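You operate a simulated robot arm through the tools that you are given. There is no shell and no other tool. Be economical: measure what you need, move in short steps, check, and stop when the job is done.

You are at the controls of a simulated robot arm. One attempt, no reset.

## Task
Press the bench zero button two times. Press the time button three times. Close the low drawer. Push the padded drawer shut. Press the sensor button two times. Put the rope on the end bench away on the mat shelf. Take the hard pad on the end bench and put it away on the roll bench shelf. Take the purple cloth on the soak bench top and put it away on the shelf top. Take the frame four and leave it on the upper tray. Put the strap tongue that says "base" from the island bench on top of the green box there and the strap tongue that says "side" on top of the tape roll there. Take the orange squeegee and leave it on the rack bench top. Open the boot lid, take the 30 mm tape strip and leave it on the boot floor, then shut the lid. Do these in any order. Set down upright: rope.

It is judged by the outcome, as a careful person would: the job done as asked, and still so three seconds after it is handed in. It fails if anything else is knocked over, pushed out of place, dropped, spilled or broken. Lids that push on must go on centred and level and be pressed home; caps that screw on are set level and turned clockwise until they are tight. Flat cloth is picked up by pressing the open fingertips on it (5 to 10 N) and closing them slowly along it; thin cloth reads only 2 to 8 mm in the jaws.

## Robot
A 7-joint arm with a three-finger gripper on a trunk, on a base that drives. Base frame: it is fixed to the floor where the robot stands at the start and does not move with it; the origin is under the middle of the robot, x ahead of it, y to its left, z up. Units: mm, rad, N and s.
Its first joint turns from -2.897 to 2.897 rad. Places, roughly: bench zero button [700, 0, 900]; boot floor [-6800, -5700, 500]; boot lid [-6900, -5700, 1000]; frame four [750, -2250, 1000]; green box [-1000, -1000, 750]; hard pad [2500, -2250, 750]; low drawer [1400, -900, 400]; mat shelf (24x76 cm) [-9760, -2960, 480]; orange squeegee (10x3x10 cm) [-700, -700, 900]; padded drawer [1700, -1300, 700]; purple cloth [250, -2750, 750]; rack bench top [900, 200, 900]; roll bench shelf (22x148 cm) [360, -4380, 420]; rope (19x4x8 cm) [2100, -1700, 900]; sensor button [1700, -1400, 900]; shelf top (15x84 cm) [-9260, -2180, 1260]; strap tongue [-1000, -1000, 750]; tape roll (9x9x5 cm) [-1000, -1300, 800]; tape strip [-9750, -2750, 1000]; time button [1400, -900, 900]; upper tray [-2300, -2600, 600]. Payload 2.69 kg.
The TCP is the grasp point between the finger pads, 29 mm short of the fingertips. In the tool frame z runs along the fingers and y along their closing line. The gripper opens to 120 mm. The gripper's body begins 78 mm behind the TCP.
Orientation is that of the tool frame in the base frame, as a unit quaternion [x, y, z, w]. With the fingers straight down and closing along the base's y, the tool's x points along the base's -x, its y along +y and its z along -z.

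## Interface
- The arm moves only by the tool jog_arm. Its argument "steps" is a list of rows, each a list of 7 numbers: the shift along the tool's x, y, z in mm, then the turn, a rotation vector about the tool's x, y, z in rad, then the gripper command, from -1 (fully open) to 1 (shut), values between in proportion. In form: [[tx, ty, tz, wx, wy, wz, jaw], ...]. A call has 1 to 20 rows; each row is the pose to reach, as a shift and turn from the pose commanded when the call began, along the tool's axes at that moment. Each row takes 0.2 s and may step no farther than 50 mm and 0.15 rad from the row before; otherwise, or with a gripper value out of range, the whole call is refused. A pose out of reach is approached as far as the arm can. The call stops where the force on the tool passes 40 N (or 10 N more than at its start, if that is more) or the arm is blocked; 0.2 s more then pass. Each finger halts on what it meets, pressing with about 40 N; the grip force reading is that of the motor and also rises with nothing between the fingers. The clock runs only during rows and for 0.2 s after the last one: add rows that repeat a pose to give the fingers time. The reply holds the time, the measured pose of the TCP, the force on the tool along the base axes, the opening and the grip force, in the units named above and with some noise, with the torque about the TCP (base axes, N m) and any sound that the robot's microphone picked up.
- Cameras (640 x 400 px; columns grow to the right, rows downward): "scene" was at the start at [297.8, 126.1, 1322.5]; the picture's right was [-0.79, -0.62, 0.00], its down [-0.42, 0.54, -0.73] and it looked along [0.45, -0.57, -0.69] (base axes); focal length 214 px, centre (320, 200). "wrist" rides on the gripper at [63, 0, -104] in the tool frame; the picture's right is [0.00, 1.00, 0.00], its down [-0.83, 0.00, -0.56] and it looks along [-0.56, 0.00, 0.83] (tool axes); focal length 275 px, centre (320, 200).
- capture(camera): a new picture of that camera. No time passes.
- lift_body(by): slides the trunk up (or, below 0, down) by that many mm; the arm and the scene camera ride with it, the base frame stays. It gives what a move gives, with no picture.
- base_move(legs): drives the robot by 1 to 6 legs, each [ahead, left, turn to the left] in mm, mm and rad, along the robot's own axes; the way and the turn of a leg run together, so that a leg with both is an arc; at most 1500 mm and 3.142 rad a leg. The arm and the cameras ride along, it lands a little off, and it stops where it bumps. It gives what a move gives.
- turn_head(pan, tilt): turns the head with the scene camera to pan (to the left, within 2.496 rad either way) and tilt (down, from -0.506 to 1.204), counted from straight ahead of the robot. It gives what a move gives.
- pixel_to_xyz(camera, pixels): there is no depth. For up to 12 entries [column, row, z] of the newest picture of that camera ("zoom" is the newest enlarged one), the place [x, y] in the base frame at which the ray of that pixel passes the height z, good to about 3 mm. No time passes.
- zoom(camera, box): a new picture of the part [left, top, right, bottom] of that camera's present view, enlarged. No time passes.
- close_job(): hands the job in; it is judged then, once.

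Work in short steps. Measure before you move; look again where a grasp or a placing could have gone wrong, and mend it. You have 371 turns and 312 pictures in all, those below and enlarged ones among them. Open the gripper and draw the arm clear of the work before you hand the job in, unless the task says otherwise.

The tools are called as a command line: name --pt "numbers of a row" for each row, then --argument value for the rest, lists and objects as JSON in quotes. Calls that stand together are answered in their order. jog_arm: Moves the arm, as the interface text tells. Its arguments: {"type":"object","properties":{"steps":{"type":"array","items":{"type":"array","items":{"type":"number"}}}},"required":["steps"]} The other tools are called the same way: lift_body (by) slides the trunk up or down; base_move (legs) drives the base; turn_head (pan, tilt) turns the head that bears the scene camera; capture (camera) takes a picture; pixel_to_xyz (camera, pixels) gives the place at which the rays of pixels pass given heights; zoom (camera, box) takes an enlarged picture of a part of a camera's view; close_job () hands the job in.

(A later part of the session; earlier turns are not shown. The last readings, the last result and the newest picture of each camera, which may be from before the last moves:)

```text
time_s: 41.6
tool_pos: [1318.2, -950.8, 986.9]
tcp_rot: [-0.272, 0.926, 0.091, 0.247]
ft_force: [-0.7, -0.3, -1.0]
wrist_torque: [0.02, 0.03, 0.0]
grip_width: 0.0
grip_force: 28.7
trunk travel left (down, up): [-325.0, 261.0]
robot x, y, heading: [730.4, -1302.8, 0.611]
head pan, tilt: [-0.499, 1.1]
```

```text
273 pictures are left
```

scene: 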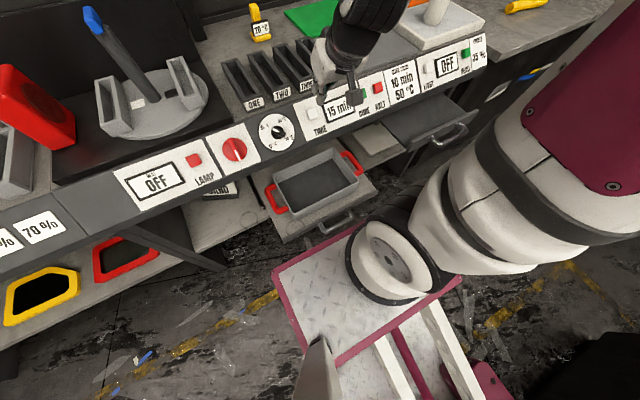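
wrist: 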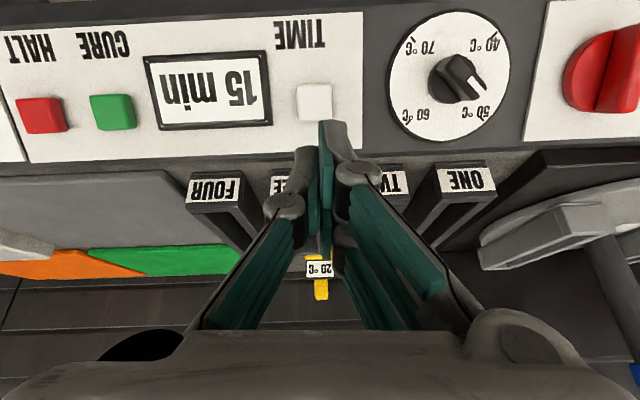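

Panel 3 has LIGHT and READ buttons. I check the base plate's front edge against the drawer fronts.

pixel_to_xyz --camera "scene" --pixels '[[274, 270, 250], [274, 270, 350], [462, 278, 250], [462, 278, 350], [335, 232, 420], [335, 232, 350], [340, 365, 250]]'

zoom --camera "scene" --box '[240, 130, 400, 280]'

```text
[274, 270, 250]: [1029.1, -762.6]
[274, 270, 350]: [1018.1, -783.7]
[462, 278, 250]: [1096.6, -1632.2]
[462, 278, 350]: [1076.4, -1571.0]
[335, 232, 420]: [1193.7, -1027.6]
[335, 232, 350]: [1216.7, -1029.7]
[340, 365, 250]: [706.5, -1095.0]
```

```text
2.67 times, centred on (320, 205) of scene
```

zoom: 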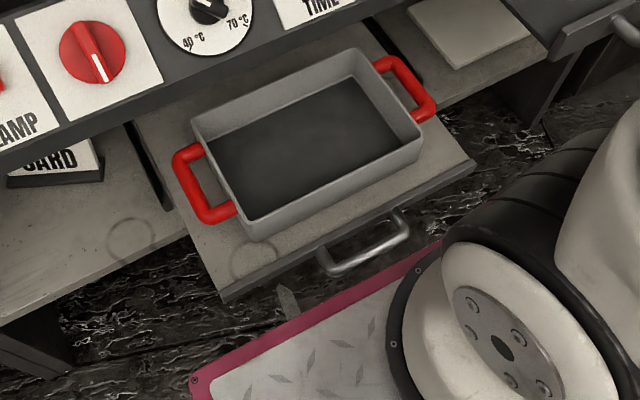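

The plate front (~540 mm ahead) is about level with the drawer handle. I look behind to see how much room I have to back off.

turn_head --pan -2.3 --tilt 0.9

capture --camera "scene"

turn_head --pan 2.4 --tilt 0.9

capture --camera "scene"

```text
time_s: 43.4
tool_pos: [1319.0, -951.2, 987.4]
tcp_rot: [-0.272, 0.925, 0.091, 0.248]
ft_force: [0.3, -0.3, -0.3]
wrist_torque: [0.01, 0.01, 0.01]
grip_width: 0.0
grip_force: 28.7
trunk travel left (down, up): [-325.0, 261.0]
robot x, y, heading: [739.9, -1298.0, 0.612]
head pan, tilt: [-2.3, 0.901]
```

```text
271 pictures are left
```

scene: 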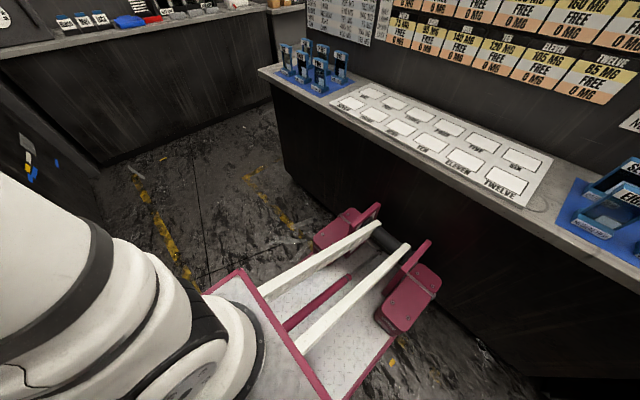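

```text
time_s: 47.1
tool_pos: [1318.9, -950.8, 986.9]
tcp_rot: [-0.271, 0.926, 0.091, 0.247]
ft_force: [-0.7, 0.5, -0.4]
wrist_torque: [0.0, -0.04, 0.03]
grip_width: 0.0
grip_force: 29.1
trunk travel left (down, up): [-325.0, 261.0]
robot x, y, heading: [738.5, -1300.5, 0.607]
head pan, tilt: [2.4, 0.901]
```

```text
270 pictures are left
```

scene: 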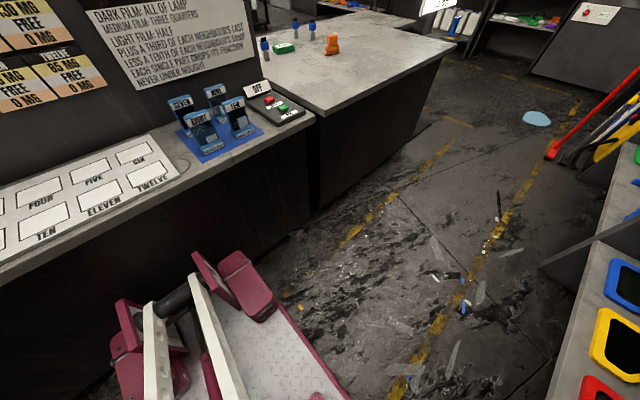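

The aisle is tight for facing the bench. I measure the base's rear extent and the gap to the black bench behind.

pixel_to_xyz --camera "scene" --pixels '[[318, 213, 0], [255, 262, 0], [195, 253, 400], [120, 300, 400], [235, 255, 300], [275, 305, 250], [350, 398, 250]]'

```text
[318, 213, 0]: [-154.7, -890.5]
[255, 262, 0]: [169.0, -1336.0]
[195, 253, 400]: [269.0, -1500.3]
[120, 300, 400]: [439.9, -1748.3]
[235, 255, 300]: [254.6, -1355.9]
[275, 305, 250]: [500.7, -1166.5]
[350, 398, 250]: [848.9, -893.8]
```

The base nearly fills the aisle crosswise, so I'll go back to the wide start area, turn to face along the aisle and work with the arm to the left. First I raise the arm into the travel pose, then slide back.

jog_arm --pt "-3 0 -39 0 0.085 0 1" --pt "-6 0 -78 0 0.17 0 1" --pt "-9 0 -117 0 0.255 0 1" --pt "-13 0 -156 0 0.34 0 1" --pt "-16 0 -195 0 0.425 0 1" --pt "-19 0 -233 0 0.51 0 1"

base_move --legs '[[0, 1450, 0]]'

turn_head --pan -1.6 --tilt 0.8

capture --camera "scene"

turn_head --pan 2.45 --tilt 0.8

capture --camera "scene"

```text
time_s: 48.5
tool_pos: [1237.4, -1014.8, 1197.8]
tcp_rot: [-0.302, 0.953, 0.004, 0.007]
ft_force: [0.5, 0.4, 0.3]
wrist_torque: [-0.02, 0.0, -0.01]
grip_width: 0.1
grip_force: 28.4
trunk travel left (down, up): [-325.0, 261.0]
robot x, y, heading: [735.9, -1298.2, 0.614]
head pan, tilt: [2.4, 0.901]
```

```text
time_s: 55.7
tool_pos: [394.4, 168.2, 1198.3]
tcp_rot: [-0.307, 0.952, 0.004, 0.008]
ft_force: [0.6, 0.4, 0.8]
wrist_torque: [0.0, 0.01, 0.0]
grip_width: 0.0
grip_force: 28.7
trunk travel left (down, up): [-325.0, 261.0]
robot x, y, heading: [-103.9, -119.9, 0.627]
head pan, tilt: [2.4, 0.901]
```

```text
time_s: 59.0
tool_pos: [395.4, 167.9, 1198.6]
tcp_rot: [-0.306, 0.952, 0.004, 0.008]
ft_force: [-0.8, 0.0, 0.7]
wrist_torque: [0.04, 0.03, 0.02]
grip_width: 0.0
grip_force: 28.4
trunk travel left (down, up): [-325.0, 261.0]
robot x, y, heading: [-101.9, -122.1, 0.622]
head pan, tilt: [-1.6, 0.799]
```

```text
269 pictures are left
```

scene: 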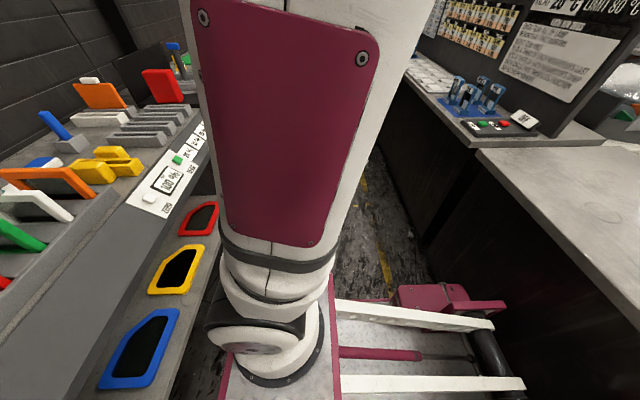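

```text
time_s: 62.3
tool_pos: [394.8, 167.7, 1198.3]
tcp_rot: [-0.306, 0.952, 0.004, 0.008]
ft_force: [-0.4, 0.0, -1.3]
wrist_torque: [0.02, 0.0, -0.04]
grip_width: 0.0
grip_force: 28.7
trunk travel left (down, up): [-325.0, 261.0]
robot x, y, heading: [-102.0, -122.2, 0.624]
head pan, tilt: [2.45, 0.799]
```

```text
268 pictures are left
```

scene: 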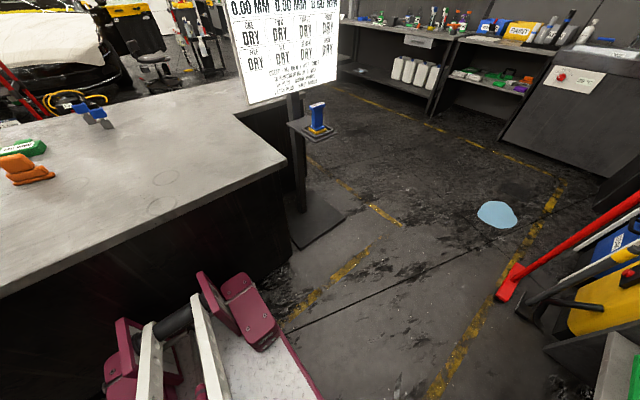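

I return to the spot where I turned before (it was free there) and turn right to face along the aisle in two steps.

base_move --legs '[[64, 53, 0], [0, 0, -0.62], [0, 0, -0.946]]'

turn_head --pan 0 --tilt 0.8

capture --camera "scene"

turn_head --pan -1.7 --tilt 0.8

capture --camera "scene"

```text
time_s: 67.4
tool_pos: [210.2, -537.7, 1199.1]
tcp_rot: [0.456, 0.89, -0.002, 0.008]
ft_force: [0.2, 0.0, -0.2]
wrist_torque: [-0.01, 0.0, 0.02]
grip_width: 0.1
grip_force: 29.0
trunk travel left (down, up): [-325.0, 261.0]
robot x, y, heading: [-80.8, -40.1, -0.946]
head pan, tilt: [2.45, 0.799]
```

```text
time_s: 69.7
tool_pos: [208.8, -537.9, 1197.5]
tcp_rot: [0.455, 0.89, -0.002, 0.008]
ft_force: [1.0, 0.2, 0.2]
wrist_torque: [-0.01, -0.01, 0.01]
grip_width: 0.2
grip_force: 28.9
trunk travel left (down, up): [-325.0, 261.0]
robot x, y, heading: [-86.6, -39.6, -0.944]
head pan, tilt: [0.0, 0.799]
```

```text
267 pictures are left
```

scene: 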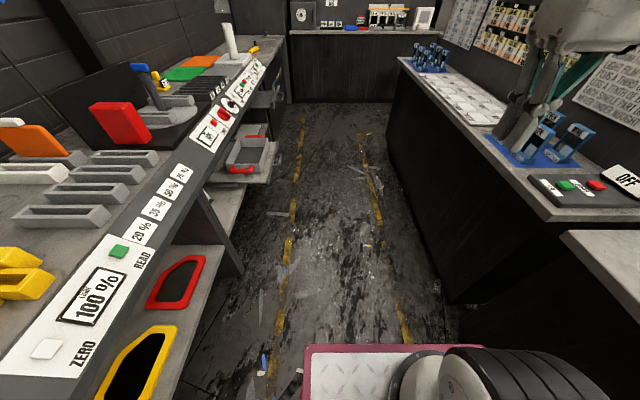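

```text
time_s: 71.4
tool_pos: [208.8, -537.8, 1198.6]
tcp_rot: [0.455, 0.89, -0.002, 0.009]
ft_force: [0.2, -0.7, -0.7]
wrist_torque: [0.01, -0.03, 0.05]
grip_width: 0.2
grip_force: 28.8
trunk travel left (down, up): [-325.0, 261.0]
robot x, y, heading: [-80.7, -42.5, -0.944]
head pan, tilt: [-1.7, 0.799]
```

```text
266 pictures are left
```

scene: 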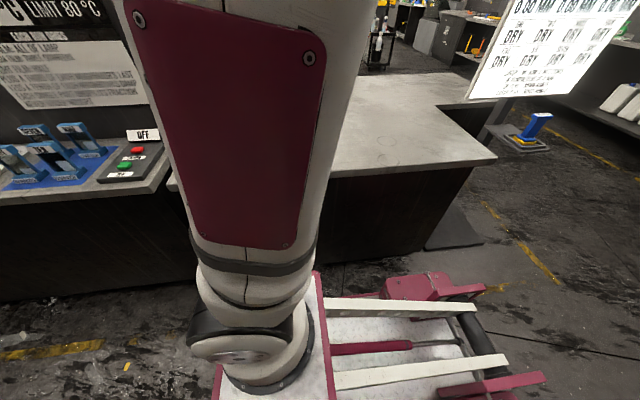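

I'm facing along the aisle with clearance. I drive forward 1450 mm and shift 150 mm right to get reach for the drawer.

base_move --legs '[[700, -80, 0], [750, -80, 0]]'

turn_head --pan 0.9 --tilt 0.9

capture --camera "scene"

turn_head --pan -1.2 --tilt 1.1

capture --camera "scene"

```text
time_s: 78.9
tool_pos: [947.9, -1796.0, 1198.7]
tcp_rot: [0.449, 0.893, -0.003, 0.009]
ft_force: [-0.1, 0.3, 0.4]
wrist_torque: [0.0, 0.0, 0.03]
grip_width: 0.0
grip_force: 28.2
trunk travel left (down, up): [-325.0, 261.0]
robot x, y, heading: [646.8, -1305.2, -0.93]
head pan, tilt: [-1.7, 0.799]
```

```text
time_s: 81.3
tool_pos: [948.5, -1797.9, 1198.9]
tcp_rot: [0.448, 0.894, -0.002, 0.008]
ft_force: [0.4, 0.3, 0.3]
wrist_torque: [0.02, -0.02, -0.02]
grip_width: 0.4
grip_force: 28.2
trunk travel left (down, up): [-325.0, 261.0]
robot x, y, heading: [646.3, -1303.1, -0.927]
head pan, tilt: [0.901, 0.901]
```

```text
265 pictures are left
```

scene: 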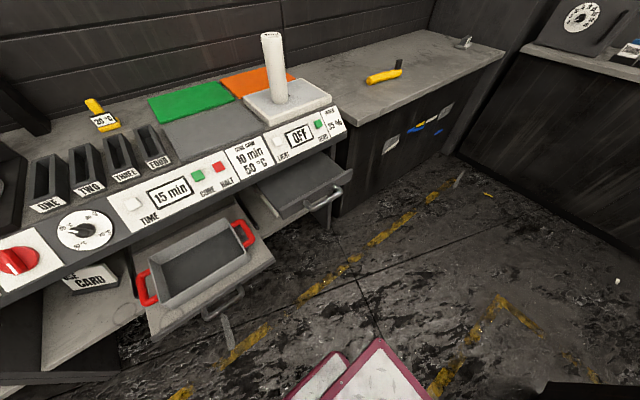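

```text
time_s: 83.3
tool_pos: [947.1, -1795.7, 1197.8]
tcp_rot: [0.448, 0.894, -0.003, 0.009]
ft_force: [-1.0, -0.3, 0.6]
wrist_torque: [0.01, 0.0, 0.0]
grip_width: 0.0
grip_force: 28.6
trunk travel left (down, up): [-325.0, 261.0]
robot x, y, heading: [646.4, -1304.3, -0.927]
head pan, tilt: [-1.201, 1.1]
```

```text
264 pictures are left
```

scene: 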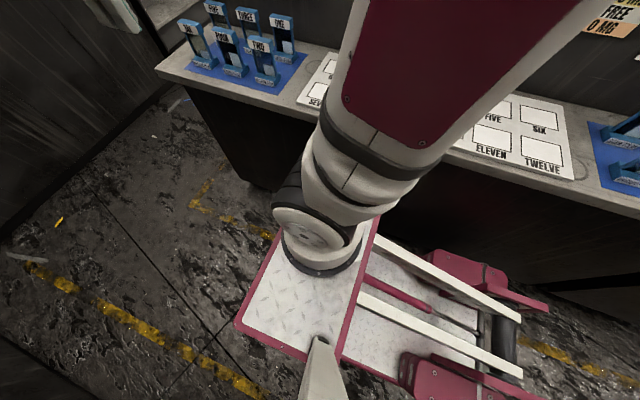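

Great position: drawers at left, the numbered frames on the right bench. I swing the arm 1.55 rad to the left about the robot axis.

jog_arm --pt "-2.5 44.5 0 0 0 -0.0774 1" --pt "-1.6 89.2 0 0 0 -0.1548 1" --pt "2.7 133.6 0 0 0 -0.2322 1" --pt "10.5 177.5 0 0 0 -0.3096 1" --pt "21.7 220.7 0 0 0 -0.387 1" --pt "36.2 262.9 0 0 0 -0.4644 1" --pt "53.8 303.9 0 0 0 -0.5418 1" --pt "74.6 343.3 0 0 0 -0.6192 1" --pt "98.4 381.1 0 0 0 -0.6966 1" --pt "125.1 416.9 0 0 0 -0.774 1" --pt "154.4 450.6 0 0 0 -0.8514 1" --pt "186.3 481.8 0 0 0 -0.9288 1" --pt "220.4 510.5 0 0 0 -1.0062 1" --pt "256.8 536.5 0 0 0 -1.0836 1" --pt "294.9 559.6 0 0 0 -1.161 1" --pt "334.6 579.5 0 0 0 -1.2384 1" --pt "376 596.6 0 0 0 -1.3158 1" --pt "418.5 610.3 0 0 0 -1.3932 1" --pt "461.9 620.6 0 0 0 -1.4706 1" --pt "505.9 627.5 0 0 0 -1.548 1"

turn_head --pan 1.3 --tilt 1.0

capture --camera "scene"

capture --camera "wrist"

```text
time_s: 86.8
tool_pos: [1270.9, -1247.2, 1200.4]
tcp_rot: [-0.072, 0.997, -0.008, 0.012]
ft_force: [-0.1, 0.9, -0.9]
wrist_torque: [-0.1, 0.05, 0.01]
grip_width: 0.0
grip_force: 28.5
trunk travel left (down, up): [-325.0, 261.0]
robot x, y, heading: [644.5, -1305.7, -0.924]
head pan, tilt: [-1.201, 1.1]
stopped in row 17: the arm was blocked; the commanded pose is now the measured one
```

```text
time_s: 89.0
tool_pos: [1271.8, -1246.5, 1193.7]
tcp_rot: [-0.073, 0.997, -0.008, 0.004]
ft_force: [0.4, 1.2, 0.4]
wrist_torque: [0.0, 0.01, -0.01]
grip_width: 0.2
grip_force: 28.4
trunk travel left (down, up): [-325.0, 261.0]
robot x, y, heading: [649.4, -1302.0, -0.927]
head pan, tilt: [1.3, 1.0]
```

```text
263 pictures are left
```

scene: 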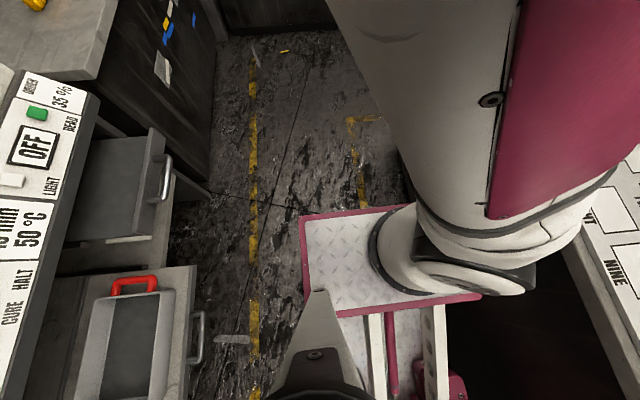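

```text
262 pictures are left
```

wrist: 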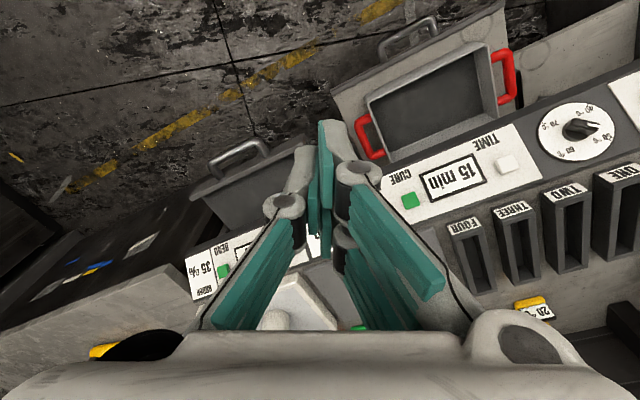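

The arm was stopped as blocked at bearing ~1.0 rad left, and the scene view looks odd; I check the scene camera's actual pose via rays.

pixel_to_xyz --camera "scene" --pixels '[[320, 200, 1000], [320, 200, 500], [320, 0, 500], [320, 399, 500], [0, 200, 500], [639, 200, 500], [320, 399, 1000], [0, 200, 1000], [195, 335, 385], [150, 180, 660]]'

```text
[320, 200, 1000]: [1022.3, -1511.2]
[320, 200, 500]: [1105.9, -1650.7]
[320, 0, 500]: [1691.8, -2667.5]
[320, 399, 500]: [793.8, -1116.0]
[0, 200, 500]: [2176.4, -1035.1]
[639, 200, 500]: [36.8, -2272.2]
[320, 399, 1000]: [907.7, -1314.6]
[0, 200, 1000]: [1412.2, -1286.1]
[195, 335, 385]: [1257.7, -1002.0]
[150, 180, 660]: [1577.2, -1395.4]
```

The camera ray shows the head itself is in the way: its mast stands at the robot's left-front (the arm pushed against it). So the arm must work to the right side; I swing it back to forward.

jog_arm --pt "4.4 -47.6 0 0 0 0.0765 1" --pt "12.4 -94.7 0 0 0 0.153 1" --pt "23.9 -141 0 0 0 0.2295 1" --pt "39.1 -186.3 0 0 0 0.306 1" --pt "57.6 -230.4 0 0 0 0.3825 1" --pt "79.5 -272.8 0 0 0 0.459 1" --pt "104.4 -313.6 0 0 0 0.5355 1" --pt "132.5 -352.2 0 0 0 0.612 1" --pt "163.4 -388.6 0 0 0 0.6885 1" --pt "197.1 -422.5 0 0 0 0.765 1" --pt "233.2 -453.8 0 0 0 0.8415 1" --pt "271.6 -482.3 0 0 0 0.918 1" --pt "312 -507.7 0 0 0 0.9945 1" --pt "354.3 -529.9 0 0 0 1.071 1"

turn_head --pan 0.9 --tilt 0.6

capture --camera "scene"

```text
time_s: 92.0
tool_pos: [1001.0, -1821.1, 1200.3]
tcp_rot: [0.441, 0.897, -0.001, 0.011]
ft_force: [0.8, 0.3, 0.4]
wrist_torque: [-0.02, 0.03, 0.02]
grip_width: 0.0
grip_force: 28.5
trunk travel left (down, up): [-325.0, 261.0]
robot x, y, heading: [647.9, -1301.7, -0.926]
head pan, tilt: [1.3, 1.0]
```

```text
time_s: 92.9
tool_pos: [1000.3, -1822.8, 1200.5]
tcp_rot: [0.44, 0.898, -0.002, 0.011]
ft_force: [0.1, -0.3, -0.7]
wrist_torque: [-0.02, 0.02, -0.02]
grip_width: 0.0
grip_force: 28.8
trunk travel left (down, up): [-325.0, 261.0]
robot x, y, heading: [647.8, -1306.6, -0.925]
head pan, tilt: [0.901, 0.6]
```

```text
261 pictures are left
```

scene: 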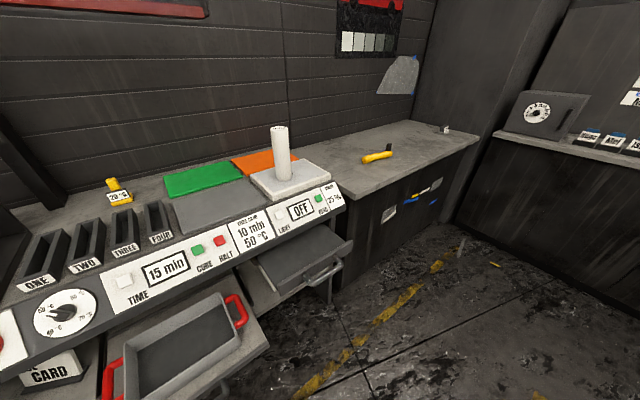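

The head is fine again. I look ahead to the end of the aisle for a place to turn round.

turn_head --pan -0.1 --tilt 0.5

capture --camera "scene"

pixel_to_xyz --camera "scene" --pixels '[[320, 200, 0], [300, 180, 0], [250, 160, 0], [400, 220, 0]]'

```text
time_s: 94.2
tool_pos: [999.8, -1821.6, 1200.4]
tcp_rot: [0.44, 0.898, -0.003, 0.012]
ft_force: [0.4, 0.6, 0.2]
wrist_torque: [0.02, 0.03, -0.02]
grip_width: 0.0
grip_force: 28.3
trunk travel left (down, up): [-325.0, 261.0]
robot x, y, heading: [650.0, -1303.8, -0.931]
head pan, tilt: [-0.099, 0.499]
```

```text
260 pictures are left
```

scene: 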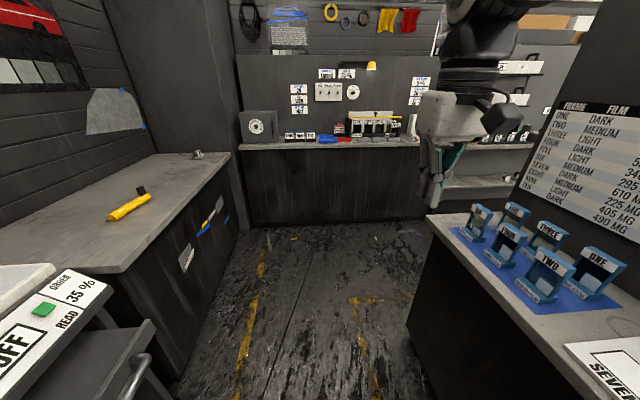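

```text
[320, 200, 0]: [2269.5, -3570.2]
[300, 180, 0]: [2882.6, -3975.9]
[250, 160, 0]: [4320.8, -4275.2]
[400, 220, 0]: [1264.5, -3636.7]
```

The end counter is ~2.1 m ahead and the area opens right. I drive ahead 1250 mm and turn left half round.

base_move --legs '[[1250, 0, 0], [0, 0, 1.57], [0, 0, 1.55]]'

turn_head --pan -0.7 --tilt 0.7

capture --camera "scene"

```text
time_s: 104.5
tool_pos: [1924.9, -1943.8, 1200.5]
tcp_rot: [-0.339, 0.941, 0.006, 0.008]
ft_force: [0.1, -0.1, 0.6]
wrist_torque: [0.01, 0.01, -0.01]
grip_width: 0.0
grip_force: 29.3
trunk travel left (down, up): [-325.0, 261.0]
robot x, y, heading: [1417.8, -2312.1, 0.67]
head pan, tilt: [-0.099, 0.499]
stopped in leg 2: the robot was blocked; the commanded pose is now the measured one
```

```text
time_s: 105.5
tool_pos: [1925.4, -1942.9, 1201.4]
tcp_rot: [-0.339, 0.941, 0.007, 0.009]
ft_force: [0.8, 0.0, 0.5]
wrist_torque: [0.02, 0.01, -0.01]
grip_width: 0.0
grip_force: 28.4
trunk travel left (down, up): [-325.0, 261.0]
robot x, y, heading: [1422.2, -2312.4, 0.672]
head pan, tilt: [-0.7, 0.7]
```

```text
259 pictures are left
```

scene: 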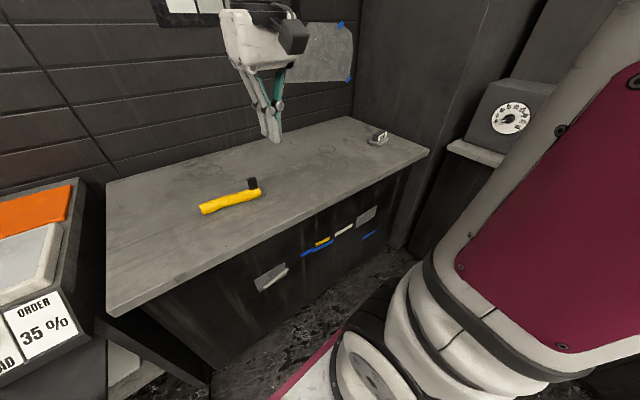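

Turning was blocked at heading 0.67, presumably the rear near the black bench. I look back on both sides.

turn_head --pan 2.4 --tilt 0.9

capture --camera "scene"

turn_head --pan -2.0 --tilt 0.9

capture --camera "scene"

```text
time_s: 108.2
tool_pos: [1925.0, -1942.9, 1200.7]
tcp_rot: [-0.339, 0.941, 0.007, 0.009]
ft_force: [0.3, -0.1, 0.4]
wrist_torque: [0.02, 0.04, 0.0]
grip_width: 0.0
grip_force: 28.3
trunk travel left (down, up): [-325.0, 261.0]
robot x, y, heading: [1418.5, -2312.8, 0.674]
head pan, tilt: [2.4, 0.901]
```

```text
258 pictures are left
```

scene: 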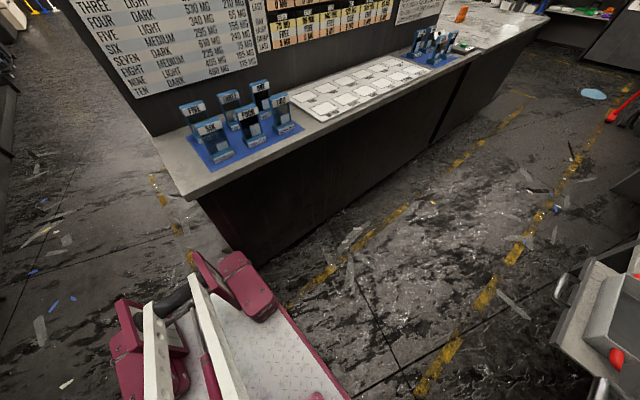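

```text
time_s: 111.8
tool_pos: [1924.7, -1944.5, 1199.5]
tcp_rot: [-0.339, 0.941, 0.006, 0.008]
ft_force: [-0.5, -0.1, 0.6]
wrist_torque: [0.0, 0.01, -0.02]
grip_width: 0.1
grip_force: 28.7
trunk travel left (down, up): [-325.0, 261.0]
robot x, y, heading: [1417.6, -2315.6, 0.673]
head pan, tilt: [-2.0, 0.901]
```

```text
257 pictures are left
```

scene: 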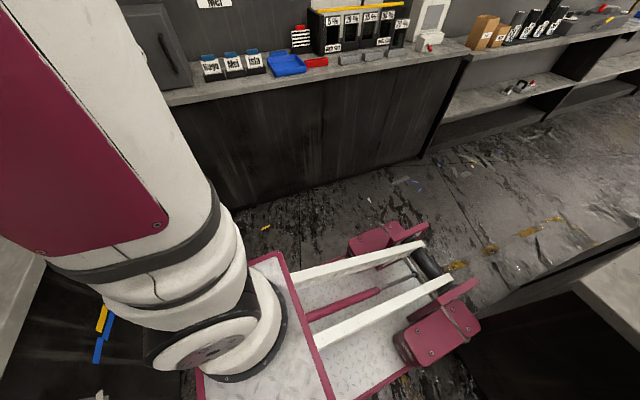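

The rear pad is right at the black bench corner; nothing is disturbed. I slide 180 mm right (away), then finish the left turn.

base_move --legs '[[15, -180, 0], [0, 0, 1.53]]'

turn_head --pan -0.6 --tilt 0.7

capture --camera "scene"

```text
time_s: 117.0
tool_pos: [1181.5, -1929.0, 1200.4]
tcp_rot: [0.901, -0.434, -0.011, -0.002]
ft_force: [-0.6, 0.5, 0.6]
wrist_torque: [-0.01, 0.02, 0.0]
grip_width: 0.3
grip_force: 28.2
trunk travel left (down, up): [-325.0, 261.0]
robot x, y, heading: [1540.7, -2443.7, 2.232]
head pan, tilt: [-2.0, 0.901]
```

```text
time_s: 118.6
tool_pos: [1181.6, -1929.6, 1200.6]
tcp_rot: [0.901, -0.434, -0.011, -0.001]
ft_force: [-0.1, 0.5, -0.6]
wrist_torque: [0.0, 0.04, 0.01]
grip_width: 0.1
grip_force: 28.6
trunk travel left (down, up): [-325.0, 261.0]
robot x, y, heading: [1541.7, -2440.5, 2.228]
head pan, tilt: [-0.6, 0.7]
```

```text
256 pictures are left
```

scene: 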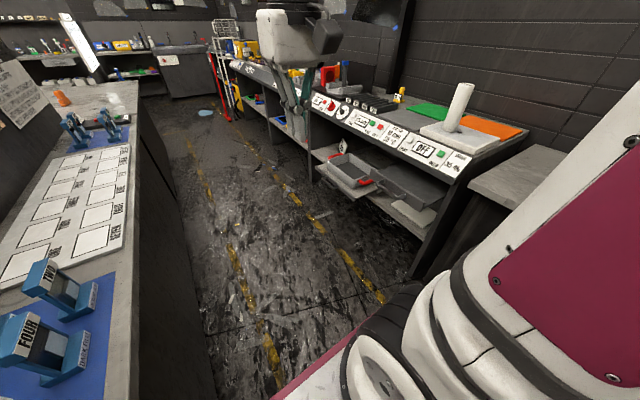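

Now facing back along the aisle with the bench on my right. I drive 720 mm forward to the sensor panel.

base_move --legs '[[720, 60, 0]]'

turn_head --pan -1.2 --tilt 0.9

capture --camera "scene"

```text
time_s: 122.5
tool_pos: [676.9, -1406.4, 1201.5]
tcp_rot: [0.905, -0.424, -0.011, -0.002]
ft_force: [-0.2, 1.2, 0.6]
wrist_torque: [0.01, -0.06, 0.01]
grip_width: 0.0
grip_force: 28.8
trunk travel left (down, up): [-325.0, 261.0]
robot x, y, heading: [1047.9, -1909.1, 2.248]
head pan, tilt: [-0.6, 0.7]
```

```text
time_s: 123.5
tool_pos: [676.3, -1406.1, 1201.1]
tcp_rot: [0.905, -0.425, -0.011, -0.001]
ft_force: [1.0, 0.7, -0.6]
wrist_torque: [0.0, -0.02, 0.01]
grip_width: 0.0
grip_force: 28.5
trunk travel left (down, up): [-325.0, 261.0]
robot x, y, heading: [1043.9, -1910.1, 2.249]
head pan, tilt: [-1.201, 0.901]
```

```text
255 pictures are left
```

scene: 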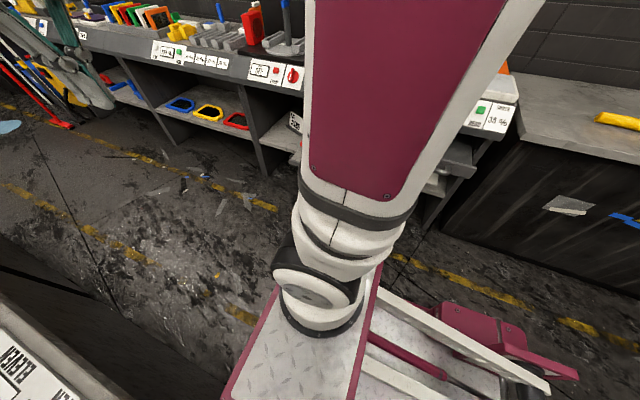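

I swing the arm to the right toward the bench.

jog_arm --pt "4.3 -48.7 0 0 0 0.0785 1" --pt "12.4 -97 0 0 0 0.157 1" --pt "24.2 -144.5 0 0 0 0.2355 1" --pt "39.8 -190.9 0 0 0 0.314 1" --pt "58.8 -236 0 0 0 0.3925 1" --pt "81.4 -279.4 0 0 0 0.471 1" --pt "107.4 -321 0 0 0 0.5495 1" --pt "136.5 -360.3 0 0 0 0.628 1" --pt "168.6 -397.3 0 0 0 0.7065 1" --pt "203.5 -431.5 0 0 0 0.785 1" --pt "241 -463 0 0 0 0.8635 1" --pt "280.9 -491.4 0 0 0 0.942 1" --pt "322.8 -516.7 0 0 0 1.0205 1" --pt "366.6 -538.6 0 0 0 1.099 1" --pt "412 -557 0 0 0 1.1775 1" --pt "458.6 -571.7 0 0 0 1.256 1" --pt "506.4 -582.7 0 0 0 1.3345 1" --pt "554.7 -590 0 0 0 1.413 1" --pt "603.6 -593.5 0 0 0 1.4915 1" --pt "652.5 -593 0 0 0 1.57 1"

capture --camera "scene"

capture --camera "wrist"

```text
time_s: 127.7
tool_pos: [1476.8, -1522.5, 1154.3]
tcp_rot: [-0.358, 0.934, 0.009, -0.006]
ft_force: [-0.1, -0.3, 0.7]
wrist_torque: [0.0, 0.0, -0.01]
grip_width: 0.0
grip_force: 28.7
out of reach, approached as far as the arm can: row 17, 18, 19, 20
trunk travel left (down, up): [-325.0, 261.0]
robot x, y, heading: [1045.0, -1913.9, 2.249]
head pan, tilt: [-1.201, 0.901]
```

```text
254 pictures are left
```

scene: 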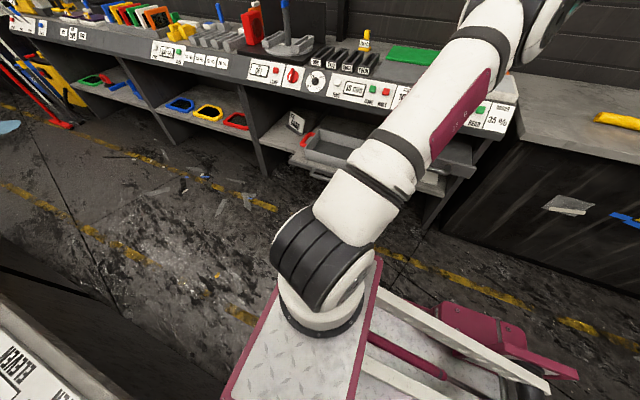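

```text
253 pictures are left
```

wrist: 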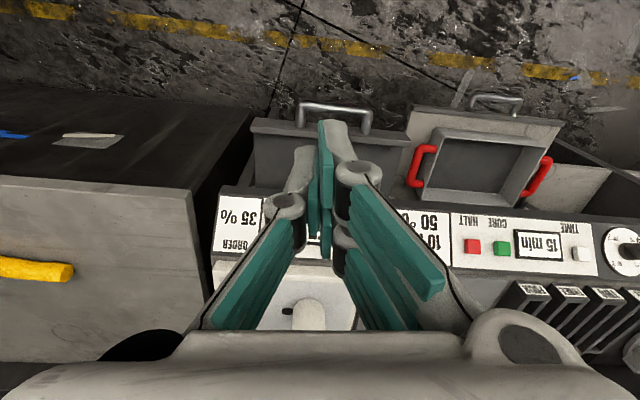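

I locate the arm's upright axis from the picture, since reach limits suggest it isn't at the robot origin.

pixel_to_xyz --camera "scene" --pixels '[[322, 300, 350], [322, 300, 250], [228, 395, 250], [380, 262, 250], [270, 290, 250]]'

```text
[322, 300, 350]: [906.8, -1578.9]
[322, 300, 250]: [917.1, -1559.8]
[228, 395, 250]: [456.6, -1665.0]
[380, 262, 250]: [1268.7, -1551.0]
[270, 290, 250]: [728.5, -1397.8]
```

Geometry now makes sense: the arm's axis stands ~300 mm ahead of the robot's middle (camera mast to its left), so its real reach is ~300–680 mm about that axis. I move back 125 and 200 mm toward the bench.

base_move --legs '[[-125, -200, -0.05]]'

capture --camera "wrist"

capture --camera "scene"

```text
time_s: 129.5
tool_pos: [1730.7, -1523.6, 1153.8]
tcp_rot: [-0.335, 0.942, 0.01, -0.007]
ft_force: [0.7, -0.6, 0.6]
wrist_torque: [-0.01, 0.01, -0.02]
grip_width: 0.2
grip_force: 28.0
trunk travel left (down, up): [-325.0, 261.0]
robot x, y, heading: [1284.3, -1890.6, 2.196]
head pan, tilt: [-1.201, 0.901]
```

```text
252 pictures are left
```

wrist: 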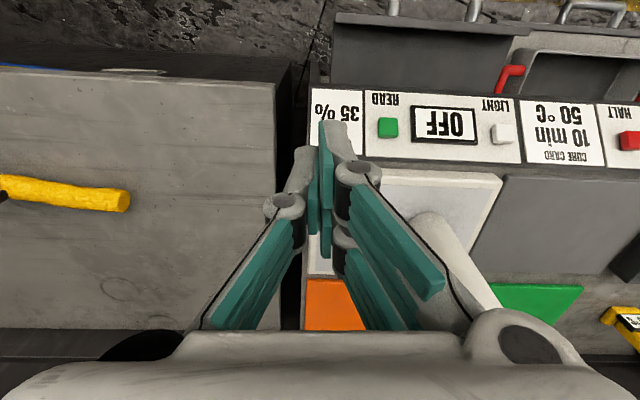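

```text
251 pictures are left
```

scene: 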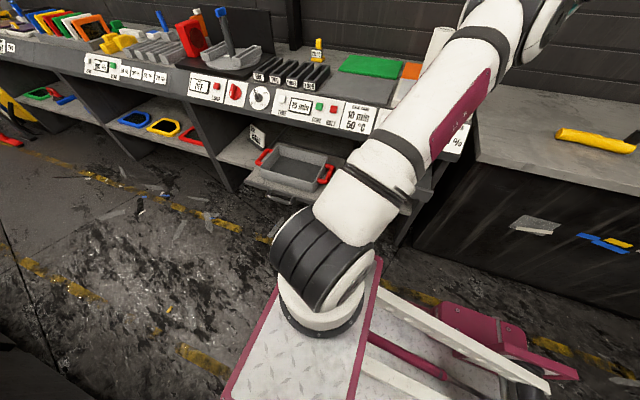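

LIGHT (white) and READ (green) are at wrist (502,134) and (387,128). I zoom for small labels naming the sensor.

zoom --camera "wrist" --box '[300, 60, 540, 200]'

pixel_to_xyz --camera "wrist" --pixels '[[387, 128, 877], [502, 134, 877], [387, 128, 860], [502, 134, 860], [620, 142, 877]]'

```text
2.67 times, centred on (420, 130) of wrist
```

zoom: 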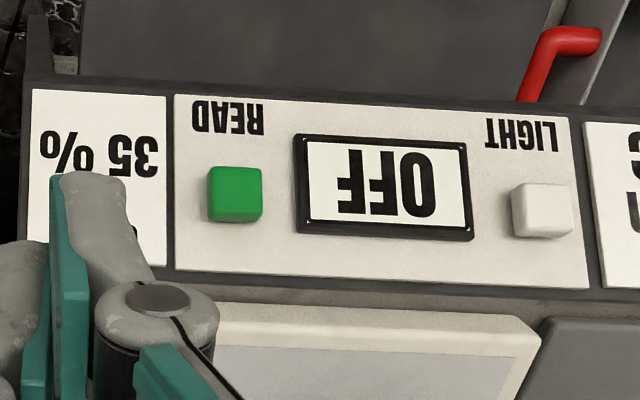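

```text
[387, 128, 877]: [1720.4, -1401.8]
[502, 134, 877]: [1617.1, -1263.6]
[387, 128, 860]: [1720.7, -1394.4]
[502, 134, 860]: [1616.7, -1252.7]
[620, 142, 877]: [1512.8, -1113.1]
```

READ triangulates to (1720,-1402), matching the rough "sensor button" spot; LIGHT is at (1617,-1264), so READ it is. I check the tall white cylinder's position before descending.

pixel_to_xyz --camera "wrist" --pixels '[[430, 225, 910], [485, 295, 1100], [485, 295, 1000], [500, 315, 1100], [420, 215, 930]]'

turn_head --pan -1.7 --tilt 0.5

capture --camera "scene"

```text
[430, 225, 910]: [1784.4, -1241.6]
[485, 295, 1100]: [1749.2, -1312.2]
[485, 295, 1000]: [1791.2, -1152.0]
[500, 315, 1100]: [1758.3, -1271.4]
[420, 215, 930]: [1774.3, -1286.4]
```

```text
time_s: 130.4
tool_pos: [1731.8, -1524.0, 1154.2]
tcp_rot: [-0.335, 0.942, 0.01, -0.006]
ft_force: [-0.4, -0.6, -0.5]
wrist_torque: [0.0, -0.01, -0.01]
grip_width: 0.0
grip_force: 28.2
trunk travel left (down, up): [-325.0, 261.0]
robot x, y, heading: [1282.1, -1893.0, 2.196]
head pan, tilt: [-1.7, 0.499]
```

```text
249 pictures are left
```

scene: 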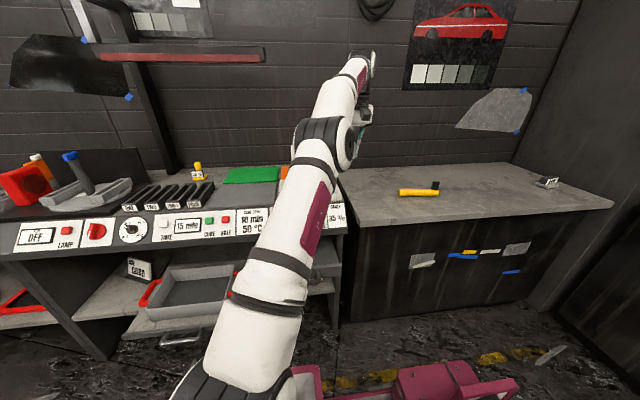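

The cylinder stands ~145 mm beyond the target, so the path is clear. I move to 15 mm off READ along the panel normal.

jog_arm --pt "-6 12 30 0.002 -0.064 0.007 1" --pt "-12 24 60 0.004 -0.128 0.014 1" --pt "-18 36 90 0.006 -0.191 0.021 1" --pt "-24 48 120 0.007 -0.255 0.028 1" --pt "-30 60 150 0.009 -0.319 0.035 1" --pt "-37 73 180 0.011 -0.383 0.043 1" --pt "-43 85 210 0.013 -0.446 0.05 1" --pt "-48.7 96.8 240 0.0148 -0.51 0.0568 1" --pt "-48.7 96.8 240 0.0148 -0.51 0.0568 1"

capture --camera "wrist"

zoom --camera "wrist" --box '[220, 80, 420, 220]'

```text
time_s: 132.4
tool_pos: [1702.5, -1414.5, 914.5]
tcp_rot: [-0.295, 0.922, 0.086, 0.234]
ft_force: [0.7, 0.4, 0.7]
wrist_torque: [0.03, -0.02, -0.02]
grip_width: 0.0
grip_force: 28.4
trunk travel left (down, up): [-325.0, 261.0]
robot x, y, heading: [1279.1, -1889.5, 2.199]
head pan, tilt: [-1.7, 0.499]
```

```text
248 pictures are left
```

wrist: 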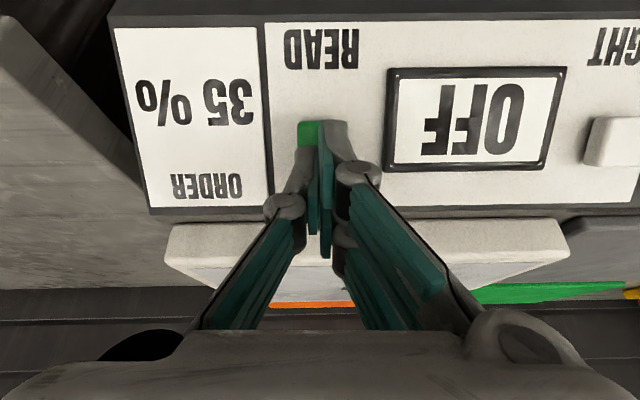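

```text
2.86 times, centred on (320, 150) of wrist
```

zoom: 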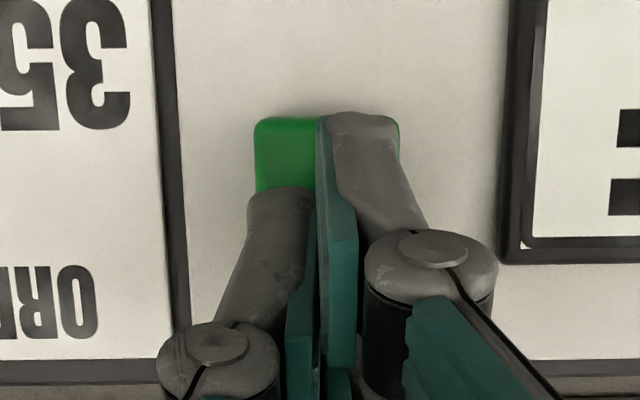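

The green button is centred under the fingers. I press it in small steps.

jog_arm --pt "0 0 7 0 0 0 1" --pt "0 0 11 0 0 0 1" --pt "0 0 14 0 0 0 1" --pt "0 0 17 0 0 0 1" --pt "0 0 20 0 0 0 1" --pt "0 0 23 0 0 0 1"

jog_arm --pt "0 0 -8 0 0 0 1" --pt "0 0 -16 0 0 0 1" --pt "0 0 -16 0 0 0 1" --pt "0 0 -16 0 0 0 1"

capture --camera "wrist"

```text
time_s: 133.6
tool_pos: [1710.4, -1409.3, 902.4]
tcp_rot: [-0.296, 0.921, 0.088, 0.235]
ft_force: [-16.4, -8.3, 15.8]
wrist_torque: [0.08, -0.05, 0.12]
grip_width: 6.0
grip_force: 28.0
trunk travel left (down, up): [-325.0, 261.0]
robot x, y, heading: [1279.1, -1888.7, 2.196]
head pan, tilt: [-1.7, 0.499]
heard: click
stopped in row 6: the force on the tool passed its limit at 44 N (the readings are from after the stop); the commanded pose is now the measured one
```

```text
time_s: 134.6
tool_pos: [1705.4, -1412.7, 914.7]
tcp_rot: [-0.296, 0.922, 0.087, 0.235]
ft_force: [0.4, 0.3, 0.7]
wrist_torque: [0.03, 0.0, 0.0]
grip_width: 0.1
grip_force: 29.0
trunk travel left (down, up): [-325.0, 261.0]
robot x, y, heading: [1279.4, -1892.6, 2.197]
head pan, tilt: [-1.7, 0.499]
```

```text
246 pictures are left
```

wrist: 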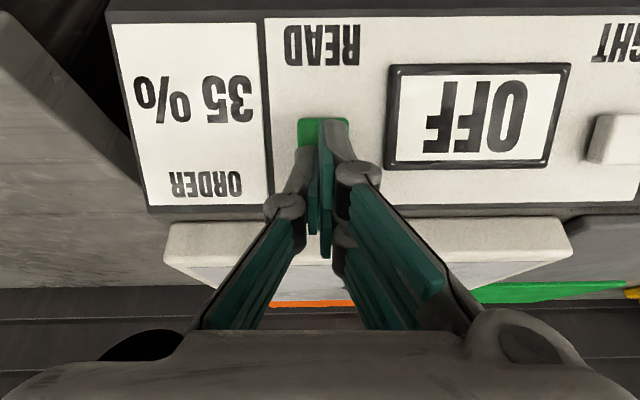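

One click. I press the second time and retreat.

jog_arm --pt "0 0 7 0 0 0 1" --pt "0 0 11 0 0 0 1" --pt "0 0 14 0 0 0 1" --pt "0 0 17 0 0 0 1" --pt "0 0 20 0 0 0 1"

jog_arm --pt "0 0 -25 0 0 0 1" --pt "0 0 -60 0 0 0 1" --pt "0 0 -100 0 0 0 1"

capture --camera "wrist"

turn_head --pan -1.3 --tilt 0.9

capture --camera "scene"

```text
time_s: 135.8
tool_pos: [1711.7, -1410.2, 904.1]
tcp_rot: [-0.296, 0.921, 0.087, 0.239]
ft_force: [-16.1, -8.0, 17.7]
wrist_torque: [0.1, 0.02, 0.06]
grip_width: 6.1
grip_force: 28.4
trunk travel left (down, up): [-325.0, 261.0]
robot x, y, heading: [1280.8, -1890.1, 2.196]
head pan, tilt: [-1.7, 0.499]
heard: click
stopped in row 5: the force on the tool passed its limit at 46 N (the readings are from after the stop); the commanded pose is now the measured one
```

```text
time_s: 136.6
tool_pos: [1672.3, -1438.8, 986.3]
tcp_rot: [-0.295, 0.921, 0.087, 0.237]
ft_force: [1.1, -0.6, 0.6]
wrist_torque: [-0.01, 0.01, 0.0]
grip_width: 0.0
grip_force: 28.9
trunk travel left (down, up): [-325.0, 261.0]
robot x, y, heading: [1282.4, -1894.7, 2.199]
head pan, tilt: [-1.7, 0.499]
```

```text
245 pictures are left
```

wrist: 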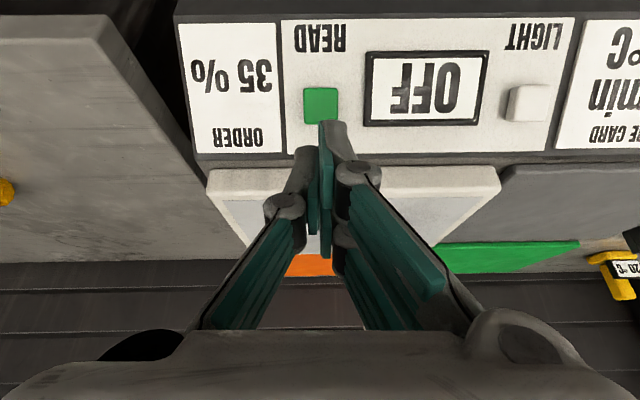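

```text
time_s: 137.5
tool_pos: [1670.4, -1436.6, 987.3]
tcp_rot: [-0.296, 0.921, 0.087, 0.238]
ft_force: [-0.3, -0.2, 0.6]
wrist_torque: [0.02, 0.0, 0.03]
grip_width: 0.1
grip_force: 29.2
trunk travel left (down, up): [-325.0, 261.0]
robot x, y, heading: [1284.4, -1890.3, 2.199]
head pan, tilt: [-1.3, 0.901]
```

```text
244 pictures are left
```

scene: 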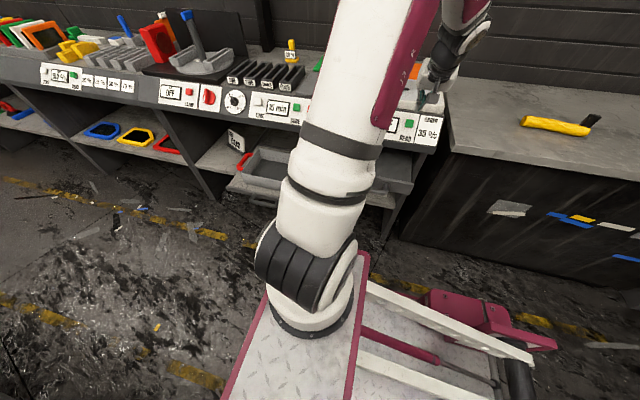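

Two sensor clicks done. For the padded drawer (straight ahead of the arm axis at along≈60, front ≈540 mm away) I pull the arm back, tilt the tool more forward, and lower the trunk.

jog_arm --pt "28 16 -15 0 0 0 1" --pt "56 32 -31 0 0 0 1" --pt "83 48 -46 0 -0.06 0 1" --pt "111 64 -61 0 -0.14 0 1" --pt "138 80 -76 0 -0.22 0 1" --pt "166 97 -92 0 -0.3 0 1" --pt "166 97 -92 0 -0.39 0 1" --pt "166 97 -92 0 -0.39 0 1"

lift_body --by -150

capture --camera "wrist"

capture --camera "scene"

```text
time_s: 139.3
tool_pos: [1495.8, -1465.5, 1006.9]
tcp_rot: [-0.274, 0.858, 0.144, 0.411]
ft_force: [0.6, 0.3, 0.4]
wrist_torque: [-0.02, -0.04, 0.02]
grip_width: 0.0
grip_force: 29.3
out of reach, approached as far as the arm can: row 6, 7, 8
trunk travel left (down, up): [-325.0, 261.0]
robot x, y, heading: [1284.0, -1892.1, 2.203]
head pan, tilt: [-1.3, 0.901]
```

```text
time_s: 141.1
tool_pos: [1496.7, -1463.5, 857.3]
tcp_rot: [-0.273, 0.858, 0.143, 0.412]
ft_force: [0.1, -0.5, -0.6]
wrist_torque: [-0.02, 0.01, 0.01]
grip_width: 0.0
grip_force: 28.9
trunk travel left (down, up): [-175.0, 411.0]
robot x, y, heading: [1280.7, -1891.3, 2.194]
head pan, tilt: [-1.3, 0.901]
```

```text
243 pictures are left
```

wrist: 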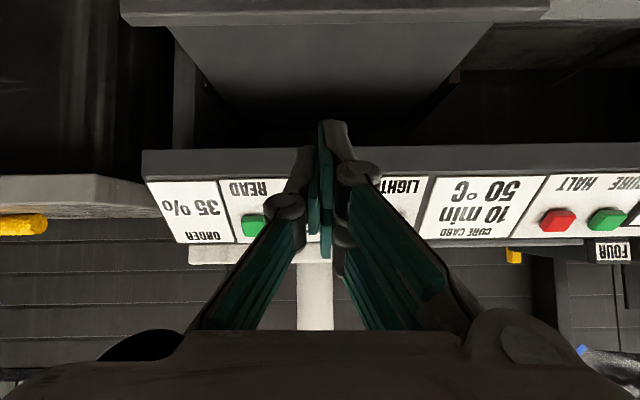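

```text
242 pictures are left
```

scene: 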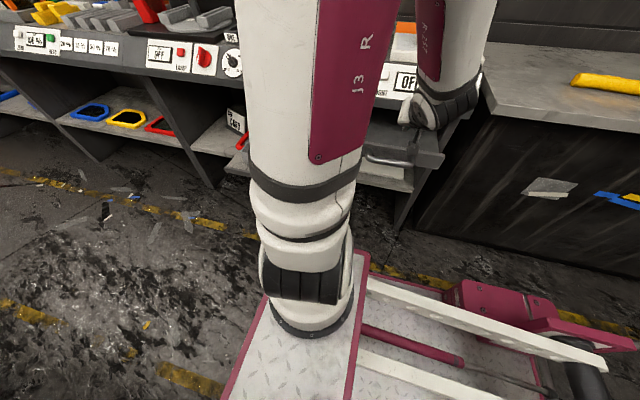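

The drawer's front strip appears at wrist row ~10, behind my tool. I compute its position.

pixel_to_xyz --camera "wrist" --pixels '[[330, 12, 720], [330, 12, 680], [130, 12, 720], [545, 8, 720], [330, 148, 838]]'

pixel_to_xyz --camera "scene" --pixels '[[385, 163, 700], [385, 163, 650], [430, 160, 720], [430, 160, 700]]'

zoom --camera "scene" --box '[340, 70, 480, 210]'

```text
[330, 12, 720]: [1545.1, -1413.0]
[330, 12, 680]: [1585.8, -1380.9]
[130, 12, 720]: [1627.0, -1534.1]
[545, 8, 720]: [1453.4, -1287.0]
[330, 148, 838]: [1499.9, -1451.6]
```

```text
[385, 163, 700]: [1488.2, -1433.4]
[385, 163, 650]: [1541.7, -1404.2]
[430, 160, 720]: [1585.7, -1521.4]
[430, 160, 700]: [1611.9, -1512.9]
```

```text
2.86 times, centred on (410, 140) of scene
```

zoom: 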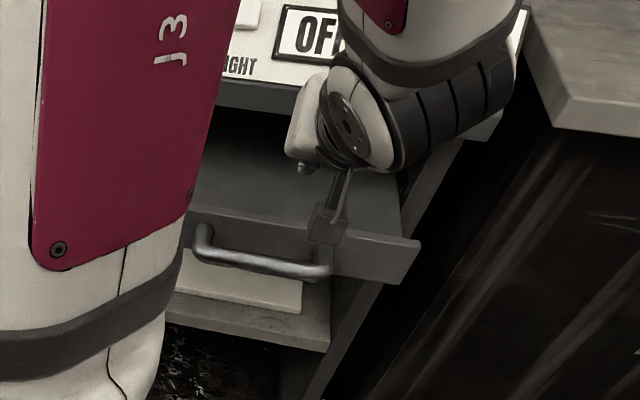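

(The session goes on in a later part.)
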